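You operate a simulated robot arm through the tools that you are given. There is no shell and no other tool.

You are at the controls of a simulated robot arm. One attempt, no reset.

TASK
Tighten the red frame's two outer stay nuts, then set the last wedge to about 0.6 mm and lock it.

Only the result counts: the job must be done as asked and must still hold three seconds after the hand-in. Knocking over, shifting, dropping, spilling or breaking anything else fails it.

THE ROBOT
A 6-joint arm with a two-finger gripper, fixed in place. Base frame: the origin is at the foot of the arm, x ahead of it, y to its left, z up. Units: m, rad, N and s.
Its first joint turns from -2.897 to 2.897 rad. Payload 2.45 kg.
Tool frame: the origin (TCP) lies between the finger pads and is the grasp point; the fingertips stand 0.02 m ahead of it; z points along the fingers, y is the line along which they close. Largest opening 0.14 m; the body of the gripper starts 0.168 m behind the TCP.
Orientation is that of the tool frame in the base frame, as a unit quaternion [w, x, y, z]. With the fingers straight down and closing along the base's y, the tool's x points along the base's -x, its y along +y and its z along -z.

THE INTERFACE
- The arm moves only by the tool step_arm. Its argument "commands" is a list of rows, each a list of 6 numbers: the shift along the tool's x, y, z in units of 250 mm (1.0 is 250 mm), then the turn, a rotation vector about the tool's x, y, z in units of 180 degrees (1.0 is 180 degrees). In form: [[tx, ty, tz, wx, wy, wz], ...]. A call has 1 to 20 rows; each row is the pose to reach, as a shift and turn from the pose commanded when the call began, along the tool's axes at that moment. "fingers" is the opening, from 0 (shut) to 1 (fully open), set as the call begins (left out, the last holds). A call with a number of a shift or a turn outside -1 to 1 is refused whole. A row lasts 0.2 s, in which the tool goes at most 0.05 m and 0.15 rad; a call with a longer step from one row to the next is refused whole, and so is a gripper value outside its range. Where a pose cannot be reached the arm comes as near as it can. A force on the tool above 90 N (or 10 N above the force at the start of the call, whichever is more), or a blocked arm, ends the call early, and 0.2 s more pass. Each finger travels about 0.045 m/s and halts on what it meets, pressing with about 32 N; the grip force reading is that of the motor and also rises with nothing between the fingers. The clock runs only during rows and for 0.2 s after the last one: add rows that repeat a pose to give the fingers time. The reply holds the time, the measured pose of the TCP, the force on the tool along the base axes, the opening and the grip force, in the units named above and with some noise, with the torque about the TCP (base axes, N m) and any sound that the robot's microphone picked up.
- Cameras (640 x 400 px; columns grow to the right, rows downward): "scene" is fixed at [0.3996, -0.4997, 1.8306]; the picture's right is [0.65, -0.76, 0.00], its down [-0.48, -0.41, -0.78] and it looks along [0.59, 0.50, -0.63] (base axes); focal length 341 px, centre (320, 200). "wrist" rides on the gripper at [0.078, 0.011, -0.209] in the tool frame; the picture's right is [-0.14, 0.99, 0.00], its down [-0.92, -0.13, -0.37] and it looks along [-0.37, -0.05, 0.93] (tool axes); focal length 280 px, centre (320, 200). There is no depth. A picture from a camera that has moved, and an enlarged one, comes with that camera's place and axes in the base frame and with its lens.
- capture(camera): a new picture of that camera. No time passes.
- zoom(camera, box): a new picture of the part [left, top, right, bottom] of that camera's present view, enlarged. No time passes.
- close_job(): hands the job in; it is judged then, once.

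Nothing tells you positions but the pictures and the camera data. Unless the task says otherwise, let go and move clear before handing in.

The tools are called after "Request:" as name(argument=value, ...) on one line, values as JSON. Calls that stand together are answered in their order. step_arm: Moves the arm, as the interface text tells. Its arguments: {"type":"object","properties":{"commands":{"type":"array","items":{"type":"array","items":{"type":"number"}}},"fingers":{"type":"number"}},"required":["commands"]} The other tools are called the same way: capture (camera) takes a picture; zoom (camera, box) takes an enlarged picture of a part of a camera's view; close_job () hands the job in.

At the start:

```text
clock: 0.0
tcp_pos: [0.692, 0.2013, 1.378]
orientation: [0.0, 0.0, 1.0, 0.0]
contact_force: [0.1, -0.1, 0.1]
ft_torque: [0.0, 0.0, -0.04]
width: 0.1401
gripper_force: 0.1
```

scene: 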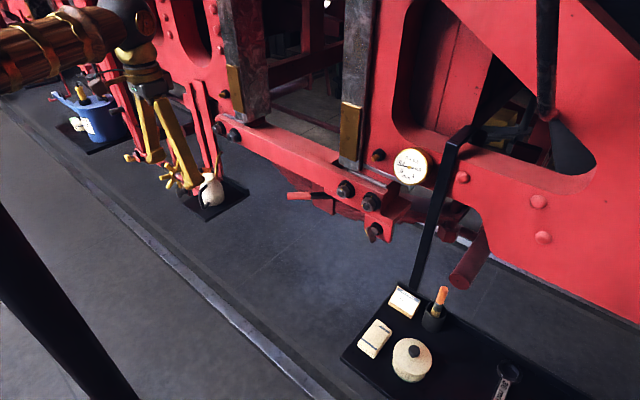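
wrist: 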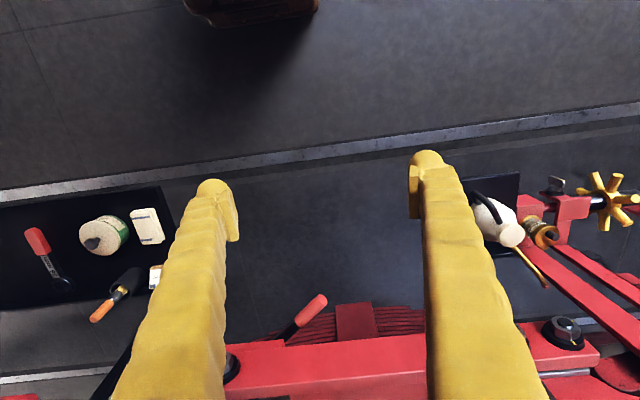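

I see a red locomotive frame with wedge, nuts, a gauge, and a tray with tools. First I'll look closely at each part before moving anything.

Request:
zoom(camera="scene", box=[200, 80, 480, 260])

Request:
zoom(camera="scene", box=[330, 240, 590, 400])

Request:
zoom(camera="scene", box=[0, 0, 280, 220])

Request:
zoom(camera="wrist", box=[0, 160, 240, 400])

Request:
zoom(camera="wrist", box=[400, 150, 640, 400])

```text
2.22 times, centred on (340, 170) of scene
camera zoom: at [0.3996, -0.4997, 1.8306], right [0.65, -0.76, 0.0], down [-0.48, -0.41, -0.78], along [0.59, 0.5, -0.63], focal length 757 px, centre (276, 267)
```

zoom: 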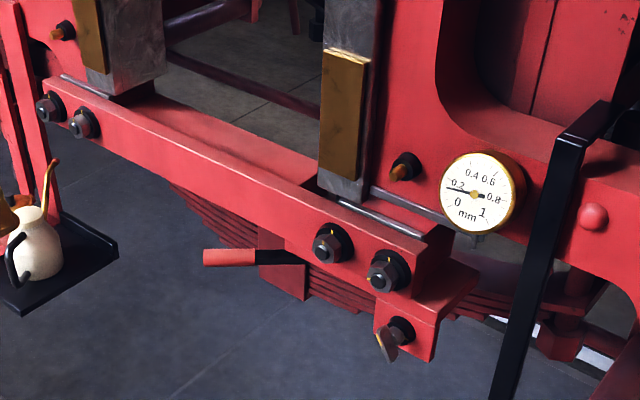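

```text
2.46 times, centred on (460, 320) of scene
camera zoom: at [0.3996, -0.4997, 1.8306], right [0.65, -0.76, 0.0], down [-0.48, -0.41, -0.78], along [0.59, 0.5, -0.63], focal length 839 px, centre (-25, -95)
```

zoom: 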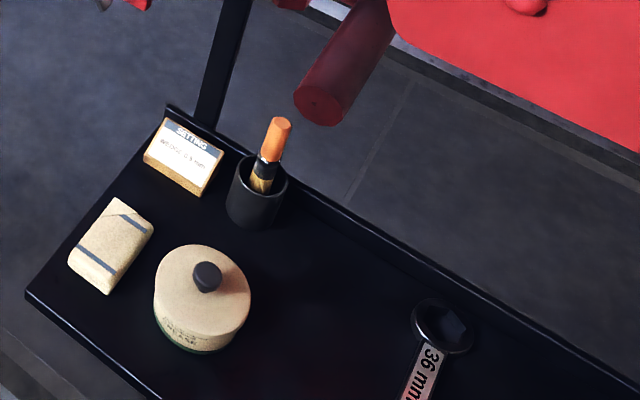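

```text
1.82 times, centred on (140, 110) of scene
camera zoom: at [0.3996, -0.4997, 1.8306], right [0.65, -0.76, 0.0], down [-0.48, -0.41, -0.78], along [0.59, 0.5, -0.63], focal length 620 px, centre (647, 364)
```

zoom: 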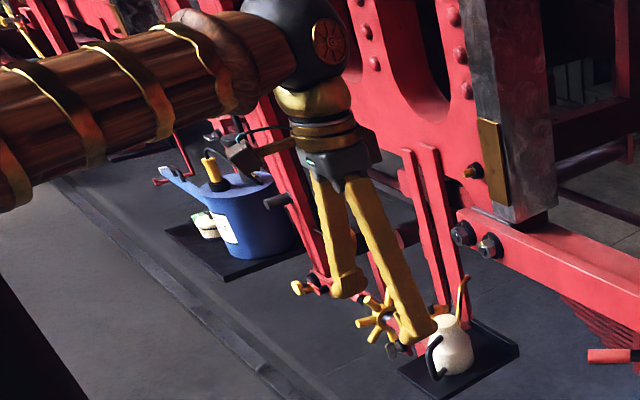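

```text
1.67 times, centred on (120, 280) of wrist
camera zoom: at [0.6138, 0.2132, 1.5872], right [0.14, 0.99, 0.0], down [0.92, -0.13, 0.37], along [0.37, -0.05, -0.93], focal length 467 px, centre (653, 67)
```

zoom: 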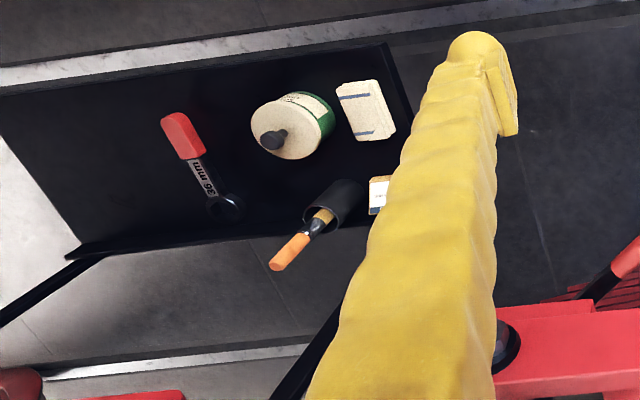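

```text
1.60 times, centred on (520, 275) of wrist
camera zoom: at [0.6138, 0.2132, 1.5872], right [0.14, 0.99, 0.0], down [0.92, -0.13, 0.37], along [0.37, -0.05, -0.93], focal length 449 px, centre (0, 80)
```

zoom: 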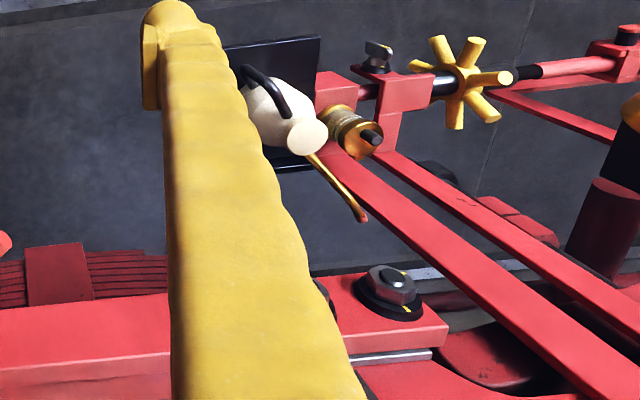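

I'll zoom further into the nuts, gauge, card, wrench and the wedge adjusters to understand the mechanism.

Request:
zoom(camera="scene", box=[325, 170, 405, 250])

Request:
zoom(camera="scene", box=[360, 130, 440, 190])

Request:
zoom(camera="scene", box=[385, 280, 425, 320])

Request:
zoom(camera="scene", box=[200, 100, 280, 160])

Request:
zoom(camera="scene", box=[100, 120, 260, 230])

Request:
zoom(camera="scene", box=[460, 340, 580, 400])

Request:
zoom(camera="scene", box=[30, 40, 160, 160])

```text
5.00 times, centred on (365, 210) of scene
camera zoom: at [0.3996, -0.4997, 1.8306], right [0.65, -0.76, 0.0], down [-0.48, -0.41, -0.78], along [0.59, 0.5, -0.63], focal length 1704 px, centre (95, 150)
```

zoom: 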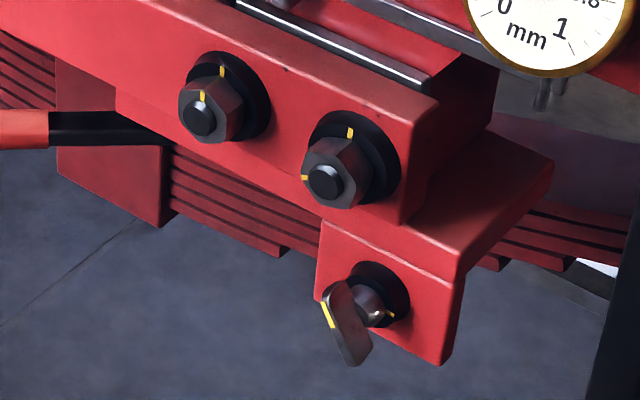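

```text
6.67 times, centred on (400, 160) of scene
camera zoom: at [0.3996, -0.4997, 1.8306], right [0.65, -0.76, 0.0], down [-0.48, -0.41, -0.78], along [0.59, 0.5, -0.63], focal length 2272 px, centre (-213, 467)
```

zoom: 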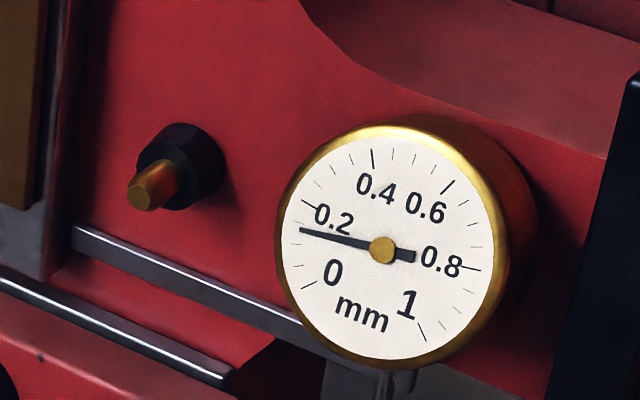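

```text
10.00 times, centred on (405, 300) of scene
camera zoom: at [0.3996, -0.4997, 1.8306], right [0.65, -0.76, 0.0], down [-0.48, -0.41, -0.78], along [0.59, 0.5, -0.63], focal length 3407 px, centre (-530, -800)
```

zoom: 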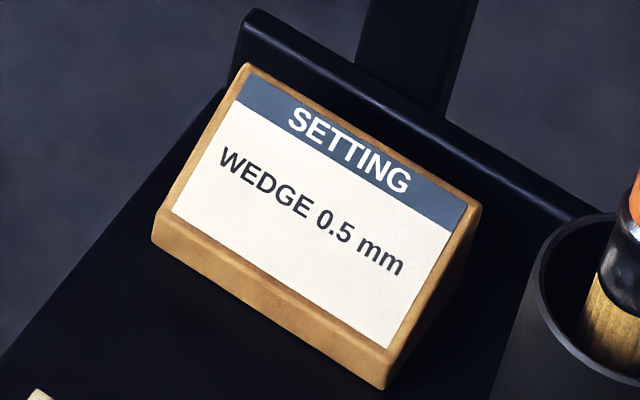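

```text
6.67 times, centred on (240, 130) of scene
camera zoom: at [0.3996, -0.4997, 1.8306], right [0.65, -0.76, 0.0], down [-0.48, -0.41, -0.78], along [0.59, 0.5, -0.63], focal length 2272 px, centre (853, 667)
```

zoom: 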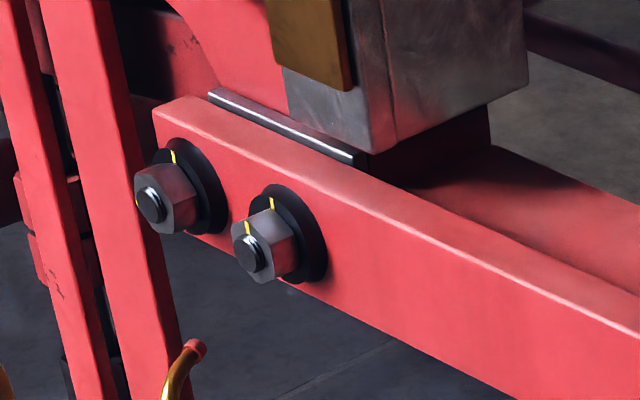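

```text
3.64 times, centred on (180, 175) of scene
camera zoom: at [0.3996, -0.4997, 1.8306], right [0.65, -0.76, 0.0], down [-0.48, -0.41, -0.78], along [0.59, 0.5, -0.63], focal length 1239 px, centre (829, 291)
```

zoom: 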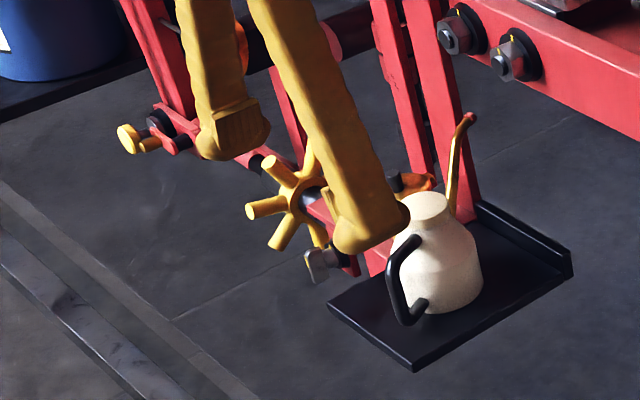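

```text
5.33 times, centred on (520, 370) of scene
camera zoom: at [0.3996, -0.4997, 1.8306], right [0.65, -0.76, 0.0], down [-0.48, -0.41, -0.78], along [0.59, 0.5, -0.63], focal length 1817 px, centre (-747, -707)
```

zoom: 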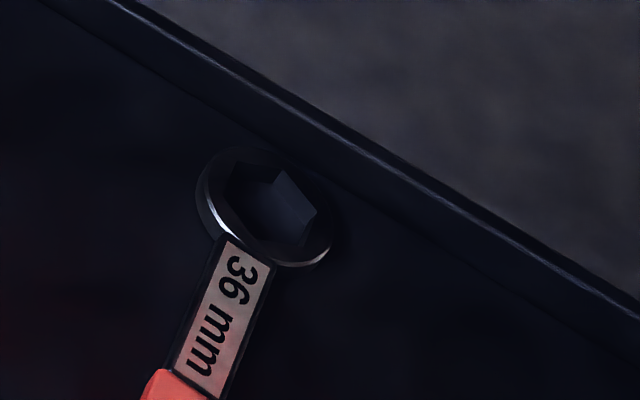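

```text
3.33 times, centred on (95, 100) of scene
camera zoom: at [0.3996, -0.4997, 1.8306], right [0.65, -0.76, 0.0], down [-0.48, -0.41, -0.78], along [0.59, 0.5, -0.63], focal length 1136 px, centre (1070, 533)
```

zoom: 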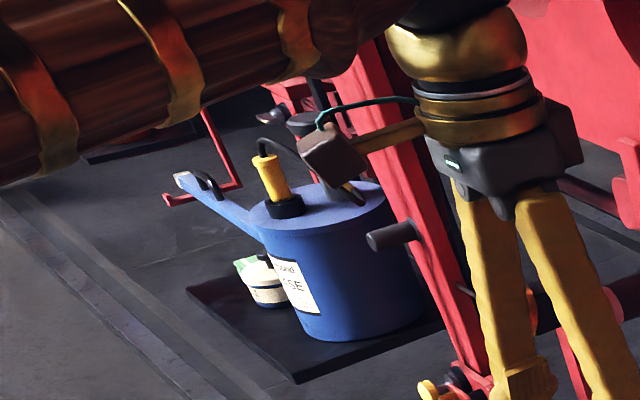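

The two outer nuts have their yellow marks at about 9 o'clock while the inner ones line up with the washer marks, and the gauge reads about 0.13 mm. I place the outer nuts near (1.04, 0.56, 1.23) and (1.04, -0.13, 1.22), and the 36 mm spanner near (0.9–1.05, -0.62, 0.90). Next I'll tilt the hand to horizontal, well clear, to look at the frame from the front.

Request:
step_arm(commands=[[0.04, 0, 0.06, 0, -0.045, 0], [0.08, 0, 0.12, 0, -0.09, 0], [0.12, 0, 0.18, 0, -0.135, 0], [0.16, 0, 0.24, 0, -0.18, 0], [0.2, 0, 0.3, 0, -0.225, 0], [0.24, 0, 0.36, 0, -0.27, 0], [0.28, 0, 0.42, 0, -0.315, 0], [0.32, 0, 0.48, 0, -0.36, 0], [0.36, 0, 0.54, 0, -0.405, 0], [0.4, 0, 0.6, 0, -0.45, 0], [0.4, 0, 0.6, 0, -0.495, 0], [0.4, 0, 0.6, 0, -0.5, 0]])

Request:
capture(camera="wrist")

Request:
capture(camera="scene")

```text
clock: 2.6
tcp_pos: [0.6129, 0.2194, 1.2524]
orientation: [0.707, 0.0, 0.707, -0.001]
contact_force: [-0.2, 0.0, 0.1]
ft_torque: [0.02, 0.01, -0.01]
width: 0.1398
gripper_force: 0.0
out of reach, approached as far as the arm can: row 11, 12
```

```text
taken
camera wrist: at [0.4034, 0.2304, 1.1753], right [0.0, 0.99, 0.14], down [-0.37, -0.13, 0.92], along [0.93, -0.05, 0.36], focal length 280 px, centre (320, 200)
```

wrist: 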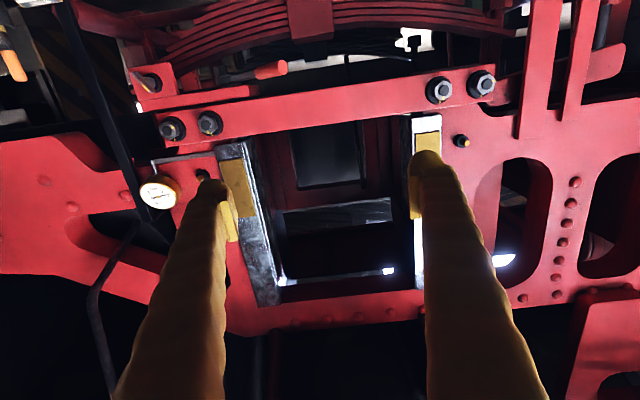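

```text
taken
```

scene: 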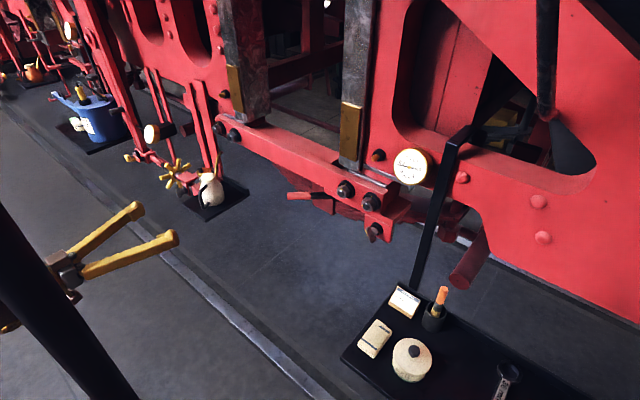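

The hand was hiding a second gauge near the spoked wheel. I'll zoom on both gauges, the wheel and the T-key.

Request:
zoom(camera="scene", box=[100, 90, 260, 220])

Request:
zoom(camera="scene", box=[130, 110, 190, 150])

Request:
zoom(camera="scene", box=[0, 0, 140, 100])

Request:
zoom(camera="wrist", box=[120, 50, 330, 200])

Request:
zoom(camera="wrist", box=[380, 0, 640, 160])

Request:
zoom(camera="wrist", box=[140, 0, 350, 130])

```text
3.08 times, centred on (180, 155) of scene
camera zoom: at [0.3996, -0.4997, 1.8306], right [0.65, -0.76, 0.0], down [-0.48, -0.41, -0.78], along [0.59, 0.5, -0.63], focal length 1048 px, centre (751, 338)
```

zoom: 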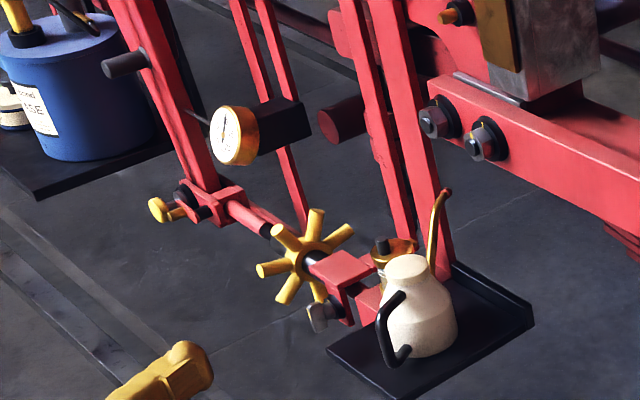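

```text
10.00 times, centred on (160, 130) of scene
camera zoom: at [0.3996, -0.4997, 1.8306], right [0.65, -0.76, 0.0], down [-0.48, -0.41, -0.78], along [0.59, 0.5, -0.63], focal length 3407 px, centre (1920, 900)
```

zoom: 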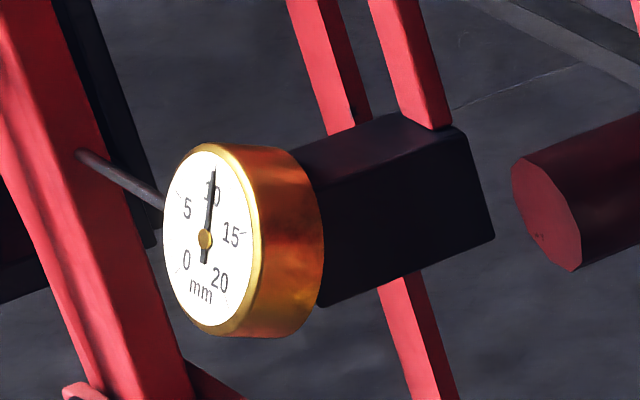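

```text
4.00 times, centred on (70, 50) of scene
camera zoom: at [0.3996, -0.4997, 1.8306], right [0.65, -0.76, 0.0], down [-0.48, -0.41, -0.78], along [0.59, 0.5, -0.63], focal length 1363 px, centre (1320, 800)
```

zoom: 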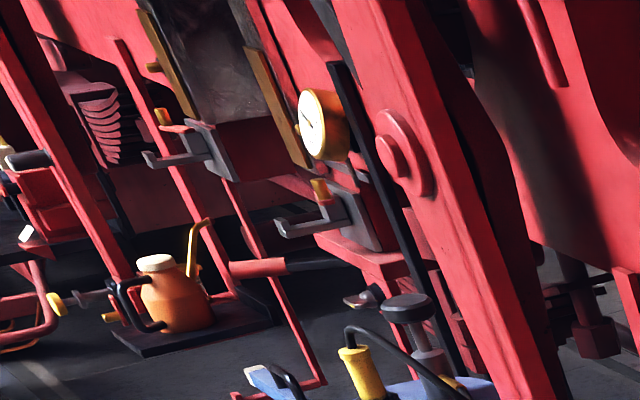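

```text
2.67 times, centred on (225, 125) of wrist
camera zoom: at [0.4034, 0.2304, 1.1753], right [0.0, 0.99, 0.14], down [-0.37, -0.13, 0.92], along [0.93, -0.05, 0.36], focal length 748 px, centre (573, 400)
```

zoom: 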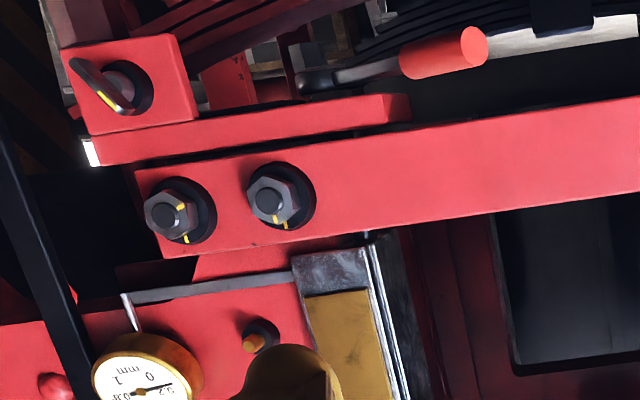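

```text
2.46 times, centred on (510, 80) of wrist
camera zoom: at [0.4034, 0.2304, 1.1753], right [0.0, 0.99, 0.14], down [-0.37, -0.13, 0.92], along [0.93, -0.05, 0.36], focal length 690 px, centre (-148, 495)
```

zoom: 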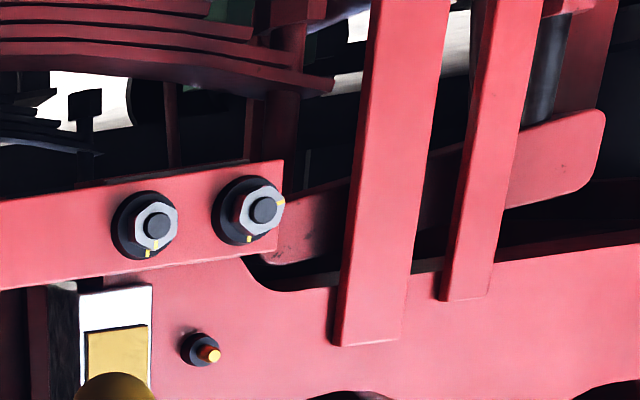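

```text
3.05 times, centred on (245, 65) of wrist
camera zoom: at [0.4034, 0.2304, 1.1753], right [0.0, 0.99, 0.14], down [-0.37, -0.13, 0.92], along [0.93, -0.05, 0.36], focal length 854 px, centre (549, 611)
```

zoom: 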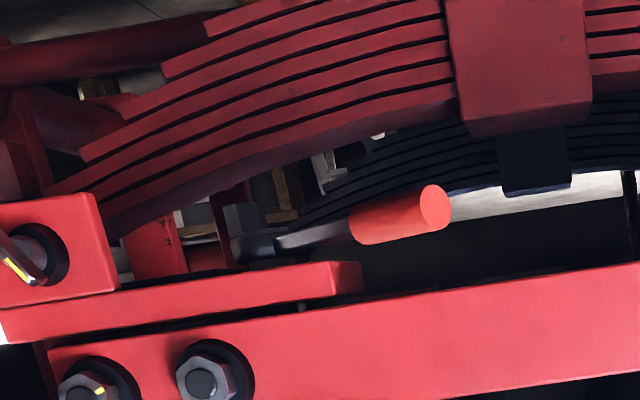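

There's a second identical axle station far to the left (y≈1.8). I'll check its gauge and locks for comparison, and look closely at the lever and T-key here.

Request:
zoom(camera="scene", box=[60, 15, 90, 35])

Request:
zoom(camera="scene", box=[40, 50, 110, 95])

Request:
zoom(camera="scene", box=[355, 215, 400, 250])

Request:
zoom(camera="scene", box=[270, 170, 350, 220])

Request:
zoom(camera="wrist", box=[125, 55, 185, 105])

Request:
zoom(camera="wrist", box=[200, 45, 300, 110])

Request:
zoom(camera="wrist", box=[120, 160, 220, 230])

```text
16.00 times, centred on (75, 25) of scene
camera zoom: at [0.3996, -0.4997, 1.8306], right [0.65, -0.76, 0.0], down [-0.48, -0.41, -0.78], along [0.59, 0.5, -0.63], focal length 5452 px, centre (4240, 3000)
```

zoom: 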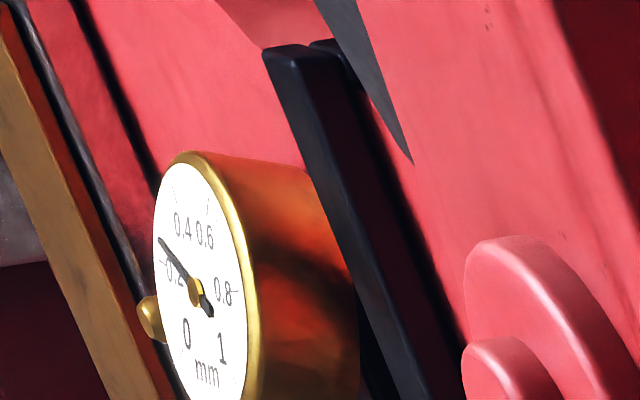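

```text
8.89 times, centred on (75, 72) of scene
camera zoom: at [0.3996, -0.4997, 1.8306], right [0.65, -0.76, 0.0], down [-0.48, -0.41, -0.78], along [0.59, 0.5, -0.63], focal length 3029 px, centre (2498, 1333)
```

zoom: 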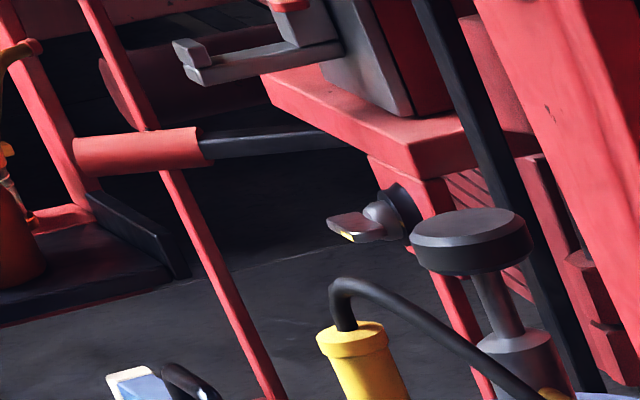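

```text
11.43 times, centred on (378, 232) of scene
camera zoom: at [0.3996, -0.4997, 1.8306], right [0.65, -0.76, 0.0], down [-0.48, -0.41, -0.78], along [0.59, 0.5, -0.63], focal length 3894 px, centre (-337, -171)
```

zoom: 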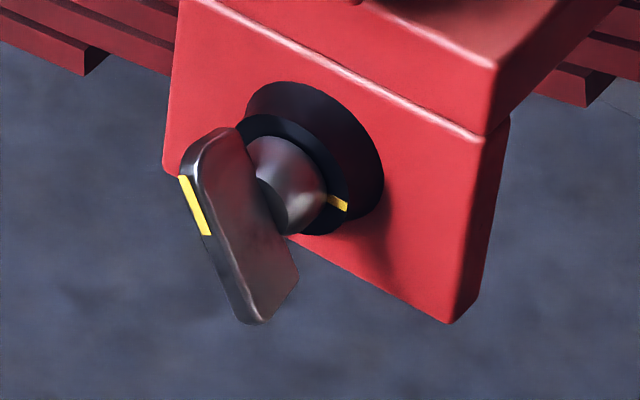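

```text
8.00 times, centred on (310, 195) of scene
camera zoom: at [0.3996, -0.4997, 1.8306], right [0.65, -0.76, 0.0], down [-0.48, -0.41, -0.78], along [0.59, 0.5, -0.63], focal length 2726 px, centre (400, 240)
```

zoom: 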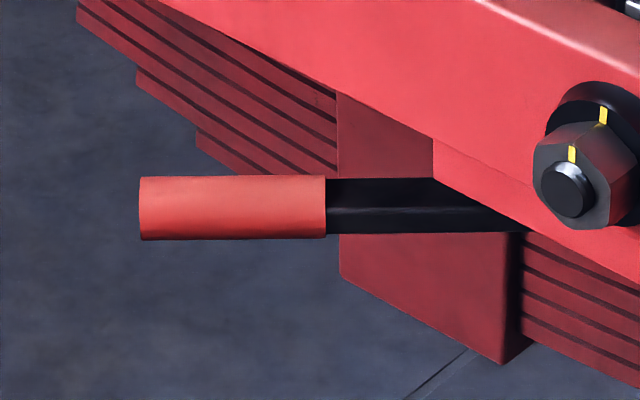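

```text
8.00 times, centred on (155, 80) of wrist
camera zoom: at [0.4034, 0.2304, 1.1753], right [0.0, 0.99, 0.14], down [-0.37, -0.13, 0.92], along [0.93, -0.05, 0.36], focal length 2243 px, centre (1640, 1160)
```

zoom: 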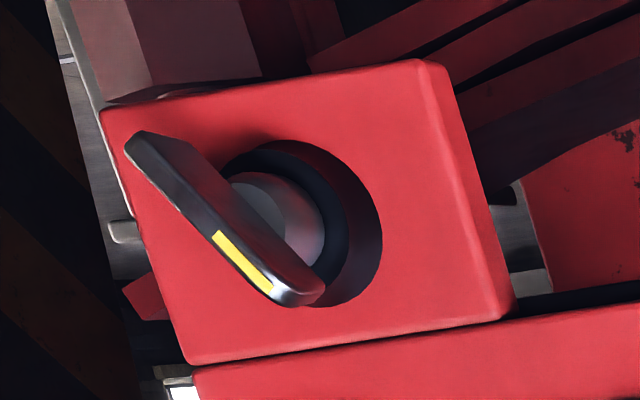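

```text
6.15 times, centred on (250, 78) of wrist
camera zoom: at [0.4034, 0.2304, 1.1753], right [0.0, 0.99, 0.14], down [-0.37, -0.13, 0.92], along [0.93, -0.05, 0.36], focal length 1726 px, centre (751, 954)
```

zoom: 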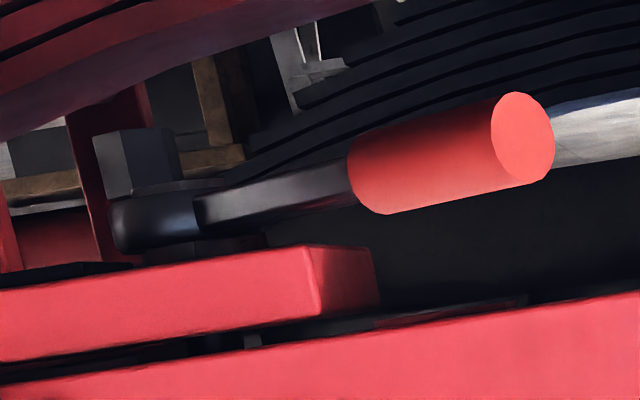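

```text
5.71 times, centred on (170, 195) of wrist
camera zoom: at [0.4034, 0.2304, 1.1753], right [0.0, 0.99, 0.14], down [-0.37, -0.13, 0.92], along [0.93, -0.05, 0.36], focal length 1602 px, centre (1177, 229)
```

zoom: 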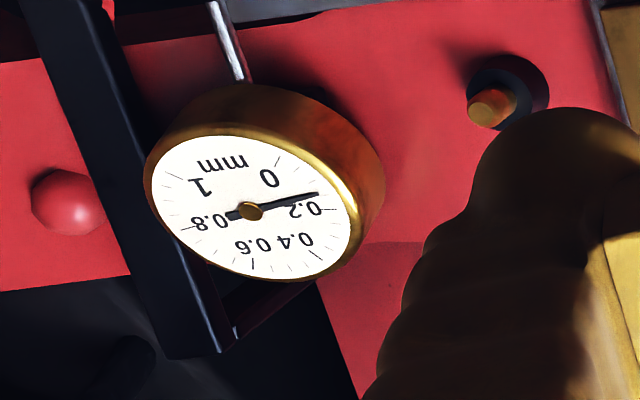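

The wedge works like this, I think: a red-handled lever at about (1.0, 0.16, 1.12) on a vertical bolt drives it, the gauge reads it, and the T-key (marks apart) locks it. The card says 0.5 mm, but the task asks for 0.6, so I'll follow the task. Next I'll bring the hand back to tool-down and head for the tray to see the spanner.

Request:
step_arm(commands=[[0, -0.08, 0.03, 0, 0.045, 0], [0, -0.16, 0.06, 0, 0.09, 0], [0, -0.24, 0.09, 0, 0.135, 0], [0, -0.32, 0.12, 0, 0.18, 0], [0, -0.4, 0.15, 0, 0.225, 0], [0, -0.48, 0.18, 0, 0.27, 0], [0, -0.56, 0.21, 0, 0.315, 0], [0, -0.64, 0.24, 0, 0.36, 0], [0, -0.72, 0.27, 0, 0.405, 0], [0, -0.8, 0.3, 0, 0.45, 0], [0, -0.9, 0.3, 0, 0.49, 0], [0, -1.0, 0.3, 0, 0.5, 0]])

```text
clock: 5.2
tcp_pos: [0.6866, -0.0304, 1.2523]
orientation: [-0.001, 0.0, 1.0, 0.001]
contact_force: [-0.3, 0.6, -0.1]
ft_torque: [0.02, -0.04, 0.0]
width: 0.1401
gripper_force: 0.0
```

The hand is now tool-down at (0.69, -0.03, 1.25). Next I'll move toward the tray side.

Request:
step_arm(commands=[[0, -0.15, 0, 0, 0, 0], [0, -0.3, 0, 0, 0, 0], [0, -0.45, 0, 0, 0, 0], [0, -0.6, 0, 0, 0, 0], [0, -0.75, 0, 0, 0, 0], [0, -0.9, 0, 0, 0, 0], [0, -1.0, 0, 0, 0, 0]])

Request:
step_arm(commands=[[0, -0.15, 0, 0, 0, 0], [0, -0.3, 0, 0, 0, 0], [0, -0.45, 0, 0, 0, 0], [0, -0.6, 0, 0, 0, 0], [0, -0.75, 0, 0, 0, 0], [0, -0.9, 0, 0, 0, 0], [0, -1.0, 0, 0, 0, 0]])

Request:
capture(camera="wrist")

Request:
capture(camera="scene")

```text
clock: 6.8
tcp_pos: [0.6882, -0.28, 1.2528]
orientation: [0.0, 0.0, 1.0, 0.0]
contact_force: [-1.0, 0.1, 0.2]
ft_torque: [-0.02, -0.04, 0.01]
width: 0.1399
gripper_force: 0.0
```

```text
clock: 8.4
tcp_pos: [0.6881, -0.5323, 1.2533]
orientation: [-0.001, 0.0, 1.0, 0.001]
contact_force: [-0.2, 0.7, 1.8]
ft_torque: [0.02, -0.04, -0.01]
width: 0.1401
gripper_force: 0.1
```

```text
taken
camera wrist: at [0.6095, -0.5203, 1.4622], right [0.14, 0.99, 0.0], down [0.92, -0.13, 0.37], along [0.36, -0.05, -0.93], focal length 280 px, centre (320, 200)
```

wrist: 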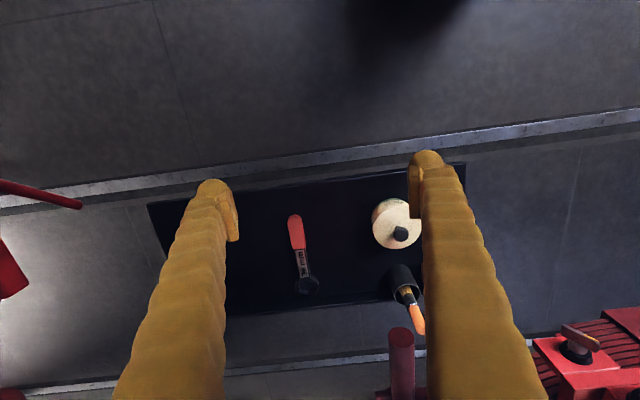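

```text
taken
```

scene: 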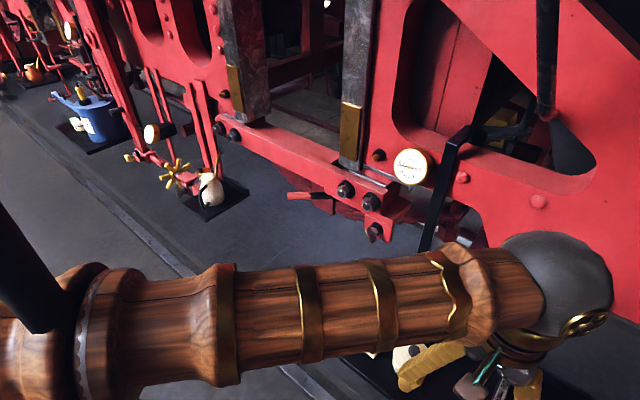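

The spanner is visible between the fingers. I'll zoom to measure it.

Request:
zoom(camera="wrist", box=[260, 200, 350, 310])

Request:
zoom(camera="wrist", box=[140, 140, 500, 400])

Request:
zoom(camera="wrist", box=[520, 300, 640, 400])

```text
3.64 times, centred on (305, 255) of wrist
camera zoom: at [0.6095, -0.5203, 1.4622], right [0.14, 0.99, 0.0], down [0.92, -0.13, 0.37], along [0.36, -0.05, -0.93], focal length 1020 px, centre (374, 0)
```

zoom: 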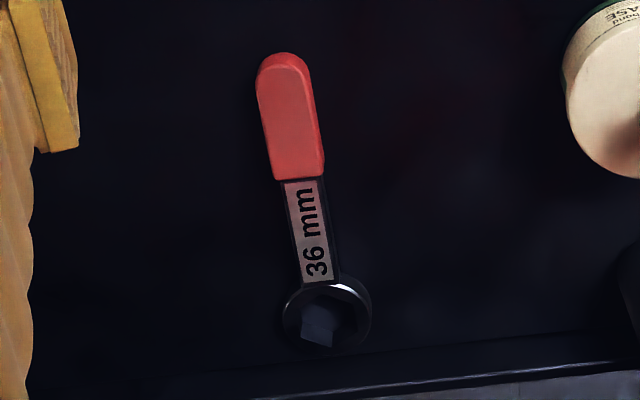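

```text
1.54 times, centred on (320, 270) of wrist
camera zoom: at [0.6095, -0.5203, 1.4622], right [0.14, 0.99, 0.0], down [0.92, -0.13, 0.37], along [0.36, -0.05, -0.93], focal length 431 px, centre (320, 92)
```

zoom: 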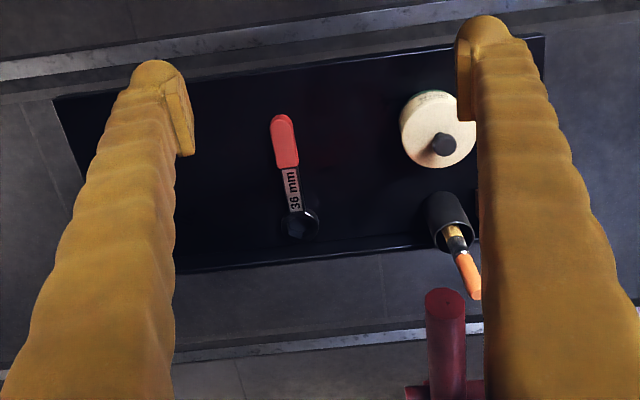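

```text
4.00 times, centred on (580, 350) of wrist
camera zoom: at [0.6095, -0.5203, 1.4622], right [0.14, 0.99, 0.0], down [0.92, -0.13, 0.37], along [0.36, -0.05, -0.93], focal length 1122 px, centre (-720, -400)
```

zoom: 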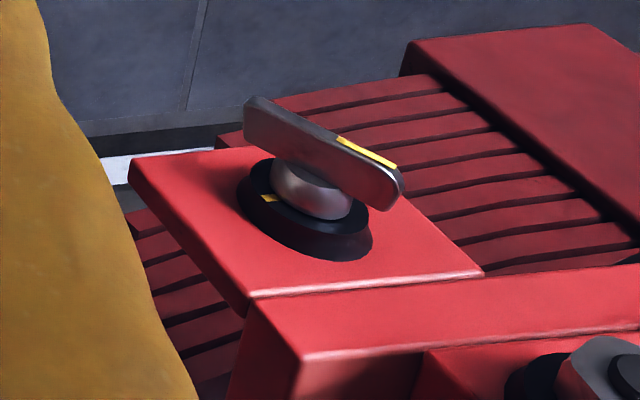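

The spanner's ring centre is at about (1.048, -0.616, 0.90), and its red handle runs from x≈0.854 to 0.938 along +x at y≈-0.611. I'll test reach with a hover above the handle at z≈1.10, using a narrower opening.

Request:
step_arm(commands=[[-0.13, -0.05, 0.0, 0, 0, 0], [-0.26, -0.1, 0.1, 0, 0, 0], [-0.39, -0.16, 0.2, 0, 0, 0], [-0.52, -0.22, 0.3, 0, 0, 0], [-0.66, -0.27, 0.4, 0, 0, 0], [-0.788, -0.316, 0.5, 0, 0, 0], [-0.788, -0.316, 0.6, 0, 0, 0]], fingers=0.5)

Request:
capture(camera="wrist")

```text
clock: 10.0
tcp_pos: [0.8844, -0.6092, 1.1027]
orientation: [0.0, 0.0, 1.0, -0.001]
contact_force: [-0.6, 0.8, -0.2]
ft_torque: [-0.02, -0.04, -0.03]
width: 0.0701
gripper_force: 0.0
```

```text
taken
camera wrist: at [0.8064, -0.5995, 1.3122], right [0.14, 0.99, 0.0], down [0.92, -0.13, 0.37], along [0.36, -0.05, -0.93], focal length 280 px, centre (320, 200)
```

wrist: 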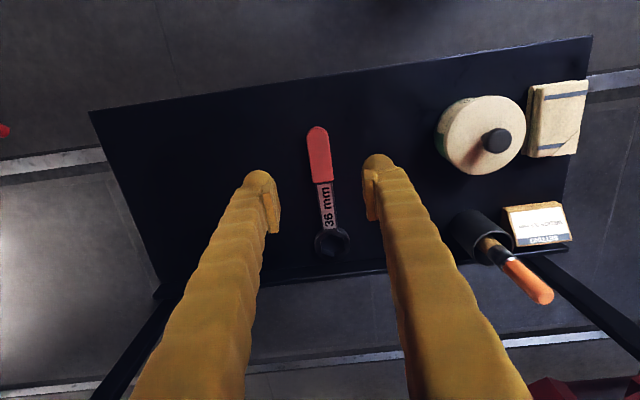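

The hover point is reachable. I'll zoom to refine the spanner's position and height.

Request:
zoom(camera="wrist", box=[280, 110, 380, 270])

Request:
zoom(camera="wrist", box=[240, 100, 420, 280])

```text
2.50 times, centred on (330, 190) of wrist
camera zoom: at [0.8064, -0.5995, 1.3122], right [0.14, 0.99, 0.0], down [0.92, -0.13, 0.37], along [0.36, -0.05, -0.93], focal length 701 px, centre (295, 225)
```

zoom: 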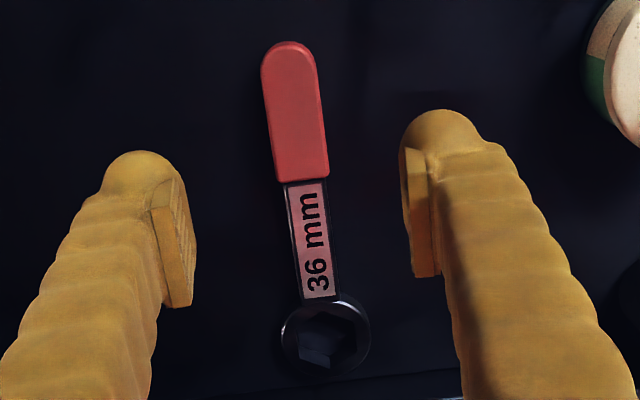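

```text
2.22 times, centred on (330, 190) of wrist
camera zoom: at [0.8064, -0.5995, 1.3122], right [0.14, 0.99, 0.0], down [0.92, -0.13, 0.37], along [0.36, -0.05, -0.93], focal length 623 px, centre (298, 222)
```

zoom: 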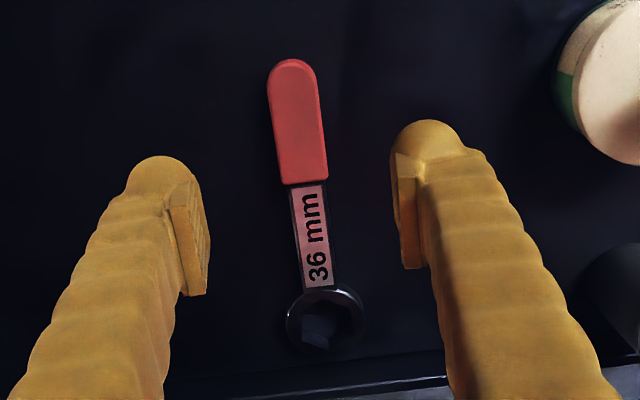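

The handle's top sits at about z=0.915 and the tray surface at about 0.89. I'll go down straddling the handle to z≈0.93, check, and then go a little lower.

Request:
step_arm(commands=[[0, -0.002, 0.15, 0, 0, 0], [0, -0.004, 0.3, 0, 0, 0], [0, -0.004, 0.42, 0, 0, 0], [0, -0.004, 0.52, 0, 0, 0], [0, -0.004, 0.6, 0, 0, 0], [0, -0.004, 0.66, 0, 0, 0], [0, -0.004, 0.69, 0, 0, 0]])

Request:
capture(camera="wrist")

Request:
zoom(camera="wrist", box=[250, 120, 410, 260])

Request:
capture(camera="scene")

```text
clock: 11.6
tcp_pos: [0.8843, -0.6094, 0.9301]
orientation: [0.0, 0.0, 1.0, 0.0]
contact_force: [-0.6, 1.4, 0.4]
ft_torque: [0.01, -0.03, 0.0]
width: 0.0699
gripper_force: 0.0
```

```text
taken
camera wrist: at [0.8066, -0.5994, 1.1393], right [0.14, 0.99, 0.0], down [0.92, -0.13, 0.37], along [0.36, -0.05, -0.93], focal length 280 px, centre (320, 200)
```

wrist: 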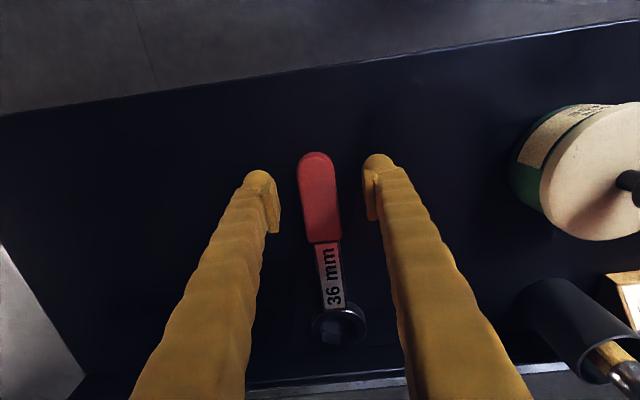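

```text
2.86 times, centred on (330, 190) of wrist
camera zoom: at [0.8066, -0.5994, 1.1393], right [0.14, 0.99, 0.0], down [0.92, -0.13, 0.37], along [0.36, -0.05, -0.93], focal length 801 px, centre (291, 229)
```

zoom: 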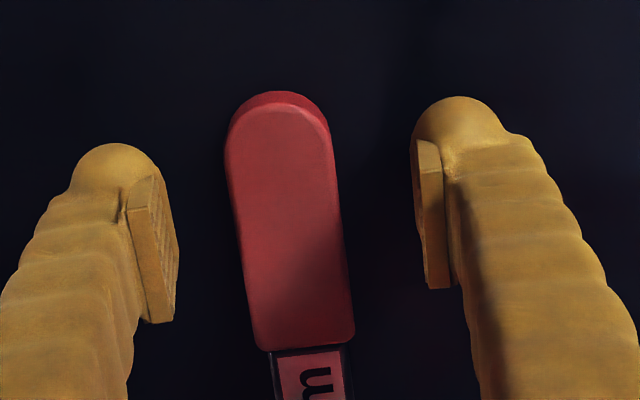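

```text
taken
```

scene: 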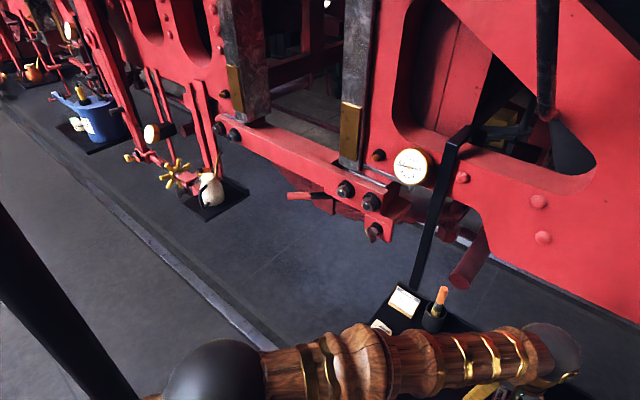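

The fingers straddle the handle evenly. I'll ease down to about z=0.917 and close on it.

Request:
step_arm(commands=[[0, -0.003, 0.02, 0, 0, 0], [0, -0.003, 0.04, 0, 0, 0], [0, -0.003, 0.052, 0, 0, 0], [0, -0.003, 0.052, 0, 0, 0]])

Request:
zoom(camera="wrist", box=[250, 120, 410, 260])

```text
clock: 12.6
tcp_pos: [0.8849, -0.6118, 0.9189]
orientation: [0.0, 0.0, 1.0, 0.0]
contact_force: [-1.9, -1.4, 11.7]
ft_torque: [0.12, 0.05, 0.0]
width: 0.0701
gripper_force: 0.0
```

```text
2.86 times, centred on (330, 190) of wrist
camera zoom: at [0.8067, -0.6, 1.1274], right [0.14, 0.99, 0.0], down [0.92, -0.13, 0.37], along [0.37, -0.05, -0.93], focal length 801 px, centre (291, 229)
```

zoom: 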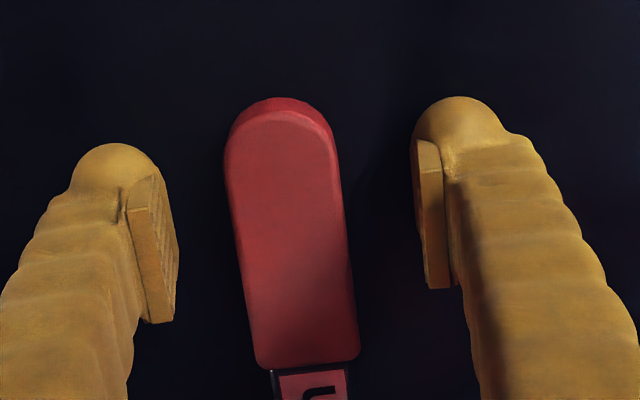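

The fingertips just touched the tray (12 N up), so its surface is at about z=0.899. I'll back off 2 mm and close on the handle.

Request:
step_arm(commands=[[0, 0, -0.008, 0, 0, 0], [0, 0, -0.008, 0, 0, 0]])

Request:
step_arm(commands=[[0, 0, 0, 0, 0, 0], [0, 0, 0, 0, 0, 0], [0, 0, 0, 0, 0, 0], [0, 0, 0, 0, 0, 0]], fingers=0.0)

Request:
zoom(camera="wrist", box=[250, 120, 410, 260])

```text
clock: 13.2
tcp_pos: [0.8858, -0.6106, 0.9199]
orientation: [0.0, 0.0, 1.0, 0.001]
contact_force: [0.5, 0.4, -0.6]
ft_torque: [-0.01, -0.02, 0.01]
width: 0.0703
gripper_force: 0.0
```

```text
clock: 14.2
tcp_pos: [0.8849, -0.611, 0.9209]
orientation: [-0.001, 0.0, 1.0, 0.0]
contact_force: [-0.5, -0.5, 6.2]
ft_torque: [0.05, 0.02, -0.21]
width: 0.0311
gripper_force: 32.3
```

```text
2.86 times, centred on (330, 190) of wrist
camera zoom: at [0.8068, -0.5999, 1.1288], right [0.14, 0.99, 0.0], down [0.92, -0.13, 0.37], along [0.37, -0.05, -0.93], focal length 801 px, centre (291, 229)
```

zoom: 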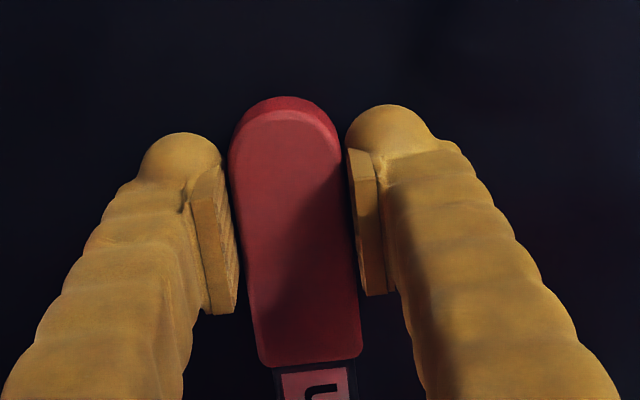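

The spanner is gripped (31 mm wide, 32 N). I'll lift it straight up and check it's held firmly.

Request:
step_arm(commands=[[0, 0, -0.04, 0, 0, 0], [0, 0, -0.1, 0, 0, 0], [0, 0, -0.2, 0, 0, 0], [0, 0, -0.35, 0, 0, 0], [0, 0, -0.5, 0, 0, 0], [0, 0, -0.65, 0, 0, 0], [0, 0, -0.8, 0, 0, 0], [0, 0, -0.8, 0, 0, 0]])

Request:
capture(camera="wrist")

Request:
capture(camera="scene")

```text
clock: 16.0
tcp_pos: [0.8847, -0.6111, 1.1196]
orientation: [0.0, 0.0, 1.0, 0.0]
contact_force: [0.7, -0.4, -4.9]
ft_torque: [-0.01, 0.36, 0.0]
width: 0.0312
gripper_force: 31.9
```

```text
taken
camera wrist: at [0.8065, -0.6011, 1.3282], right [0.14, 0.99, 0.0], down [0.92, -0.13, 0.37], along [0.36, -0.05, -0.93], focal length 280 px, centre (320, 200)
```

wrist: 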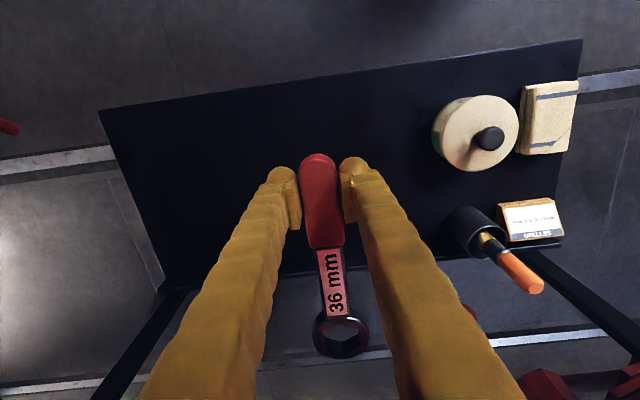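

```text
taken
```

scene: 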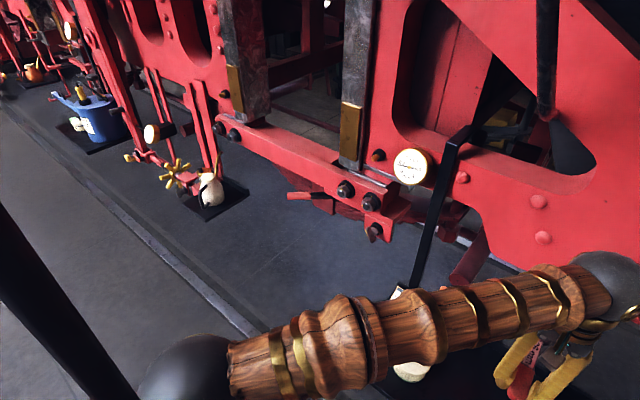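

The spanner is held (about 5 N weight). I'll measure the ring in the hand, checking whether it drooped and how the hexagon is oriented.

Request:
zoom(camera="wrist", box=[290, 290, 390, 370])

Request:
zoom(camera="wrist", box=[250, 140, 410, 380])

Request:
zoom(camera="scene", box=[480, 310, 620, 400])

```text
5.00 times, centred on (340, 330) of wrist
camera zoom: at [0.8065, -0.6011, 1.3282], right [0.14, 0.99, 0.0], down [0.92, -0.13, 0.37], along [0.36, -0.05, -0.93], focal length 1402 px, centre (220, -450)
```

zoom: 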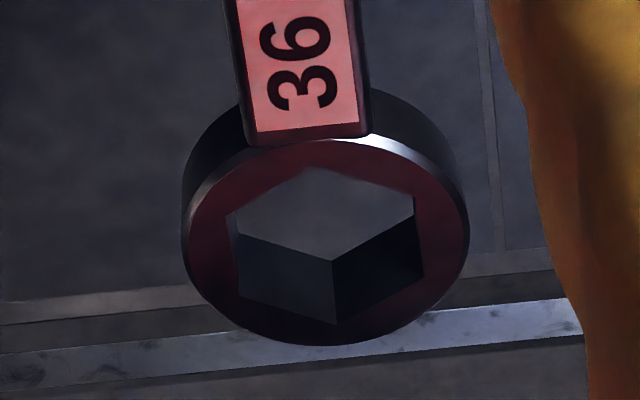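

```text
1.67 times, centred on (330, 260) of wrist
camera zoom: at [0.8065, -0.6011, 1.3282], right [0.14, 0.99, 0.0], down [0.92, -0.13, 0.37], along [0.36, -0.05, -0.93], focal length 467 px, centre (303, 100)
```

zoom: 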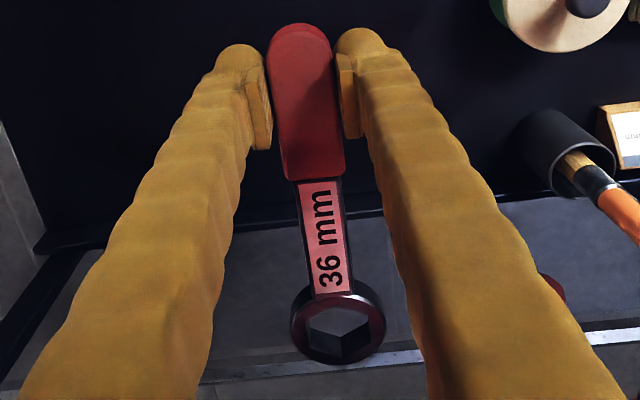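

```text
4.44 times, centred on (550, 355) of scene
camera zoom: at [0.3996, -0.4997, 1.8306], right [0.65, -0.76, 0.0], down [-0.48, -0.41, -0.78], along [0.59, 0.5, -0.63], focal length 1514 px, centre (-702, -489)
```

zoom: 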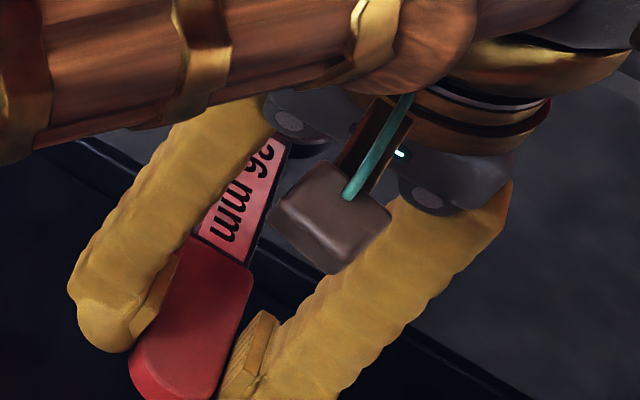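

The ring sits 165 mm out from the grip with hexagon corners along the handle, and its lower face is flush with the fingertips. I'll back off to (0.75, -0.40, 1.35) with the spanner before turning the hand toward the frame.

Request:
step_arm(commands=[[0.03, 0.05, -0.1, 0, 0, 0], [0.1, 0.15, -0.22, 0, 0, 0], [0.17, 0.25, -0.34, 0, 0, 0], [0.24, 0.36, -0.46, 0, 0, 0], [0.31, 0.47, -0.58, 0, 0, 0], [0.38, 0.58, -0.7, 0, 0, 0], [0.45, 0.69, -0.81, 0, 0, 0], [0.5, 0.78, -0.88, 0, 0, 0], [0.54, 0.84, -0.92, 0, 0, 0]])

Request:
step_arm(commands=[[0, 0, 0, 0, -0.045, 0], [0, 0, 0, 0, -0.09, 0], [0, 0, 0, 0, -0.135, 0], [0, 0, 0, 0, -0.18, 0], [0, 0, 0, 0, -0.225, 0], [0, 0, 0, 0, -0.27, 0], [0, 0, 0, 0, -0.315, 0], [0, 0, 0, 0, -0.36, 0], [0, 0, 0, 0, -0.405, 0], [0, 0, 0, 0, -0.45, 0], [0, 0, 0, 0, -0.49, 0], [0, 0, 0, 0, -0.5, 0]])

Request:
capture(camera="wrist")

Request:
capture(camera="scene")

```text
clock: 18.0
tcp_pos: [0.7498, -0.3999, 1.3491]
orientation: [0.0, 0.0, 1.0, 0.001]
contact_force: [0.5, 0.3, -5.4]
ft_torque: [0.07, 0.42, -0.02]
width: 0.0309
gripper_force: 31.9
```

```text
clock: 20.8
tcp_pos: [0.7546, -0.4004, 1.3836]
orientation: [0.718, -0.014, 0.695, -0.011]
contact_force: [1.2, 0.1, -4.6]
ft_torque: [0.0, 0.04, 0.02]
width: 0.0308
gripper_force: 32.0
stopped in row 12: the arm was blocked; the commanded pose is now the measured one
```

```text
taken
camera wrist: at [0.548, -0.3942, 1.2986], right [-0.01, 0.99, 0.1], down [-0.4, -0.1, 0.91], along [0.92, -0.03, 0.4], focal length 280 px, centre (320, 200)
```

wrist: 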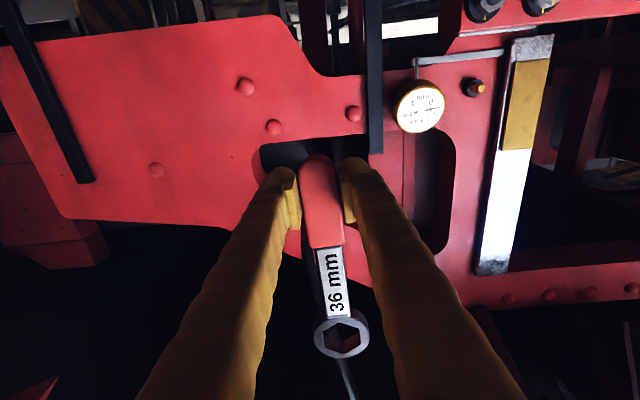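

```text
taken
```

scene: 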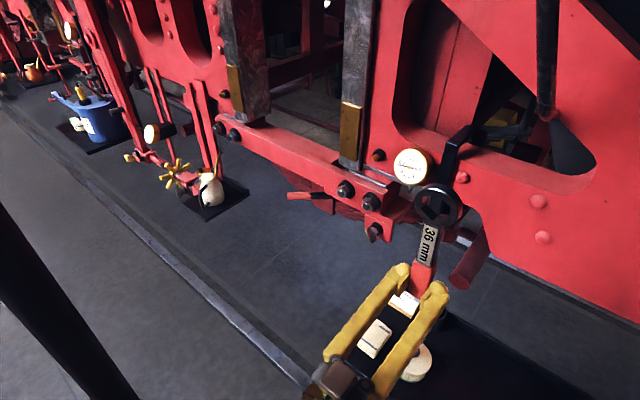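

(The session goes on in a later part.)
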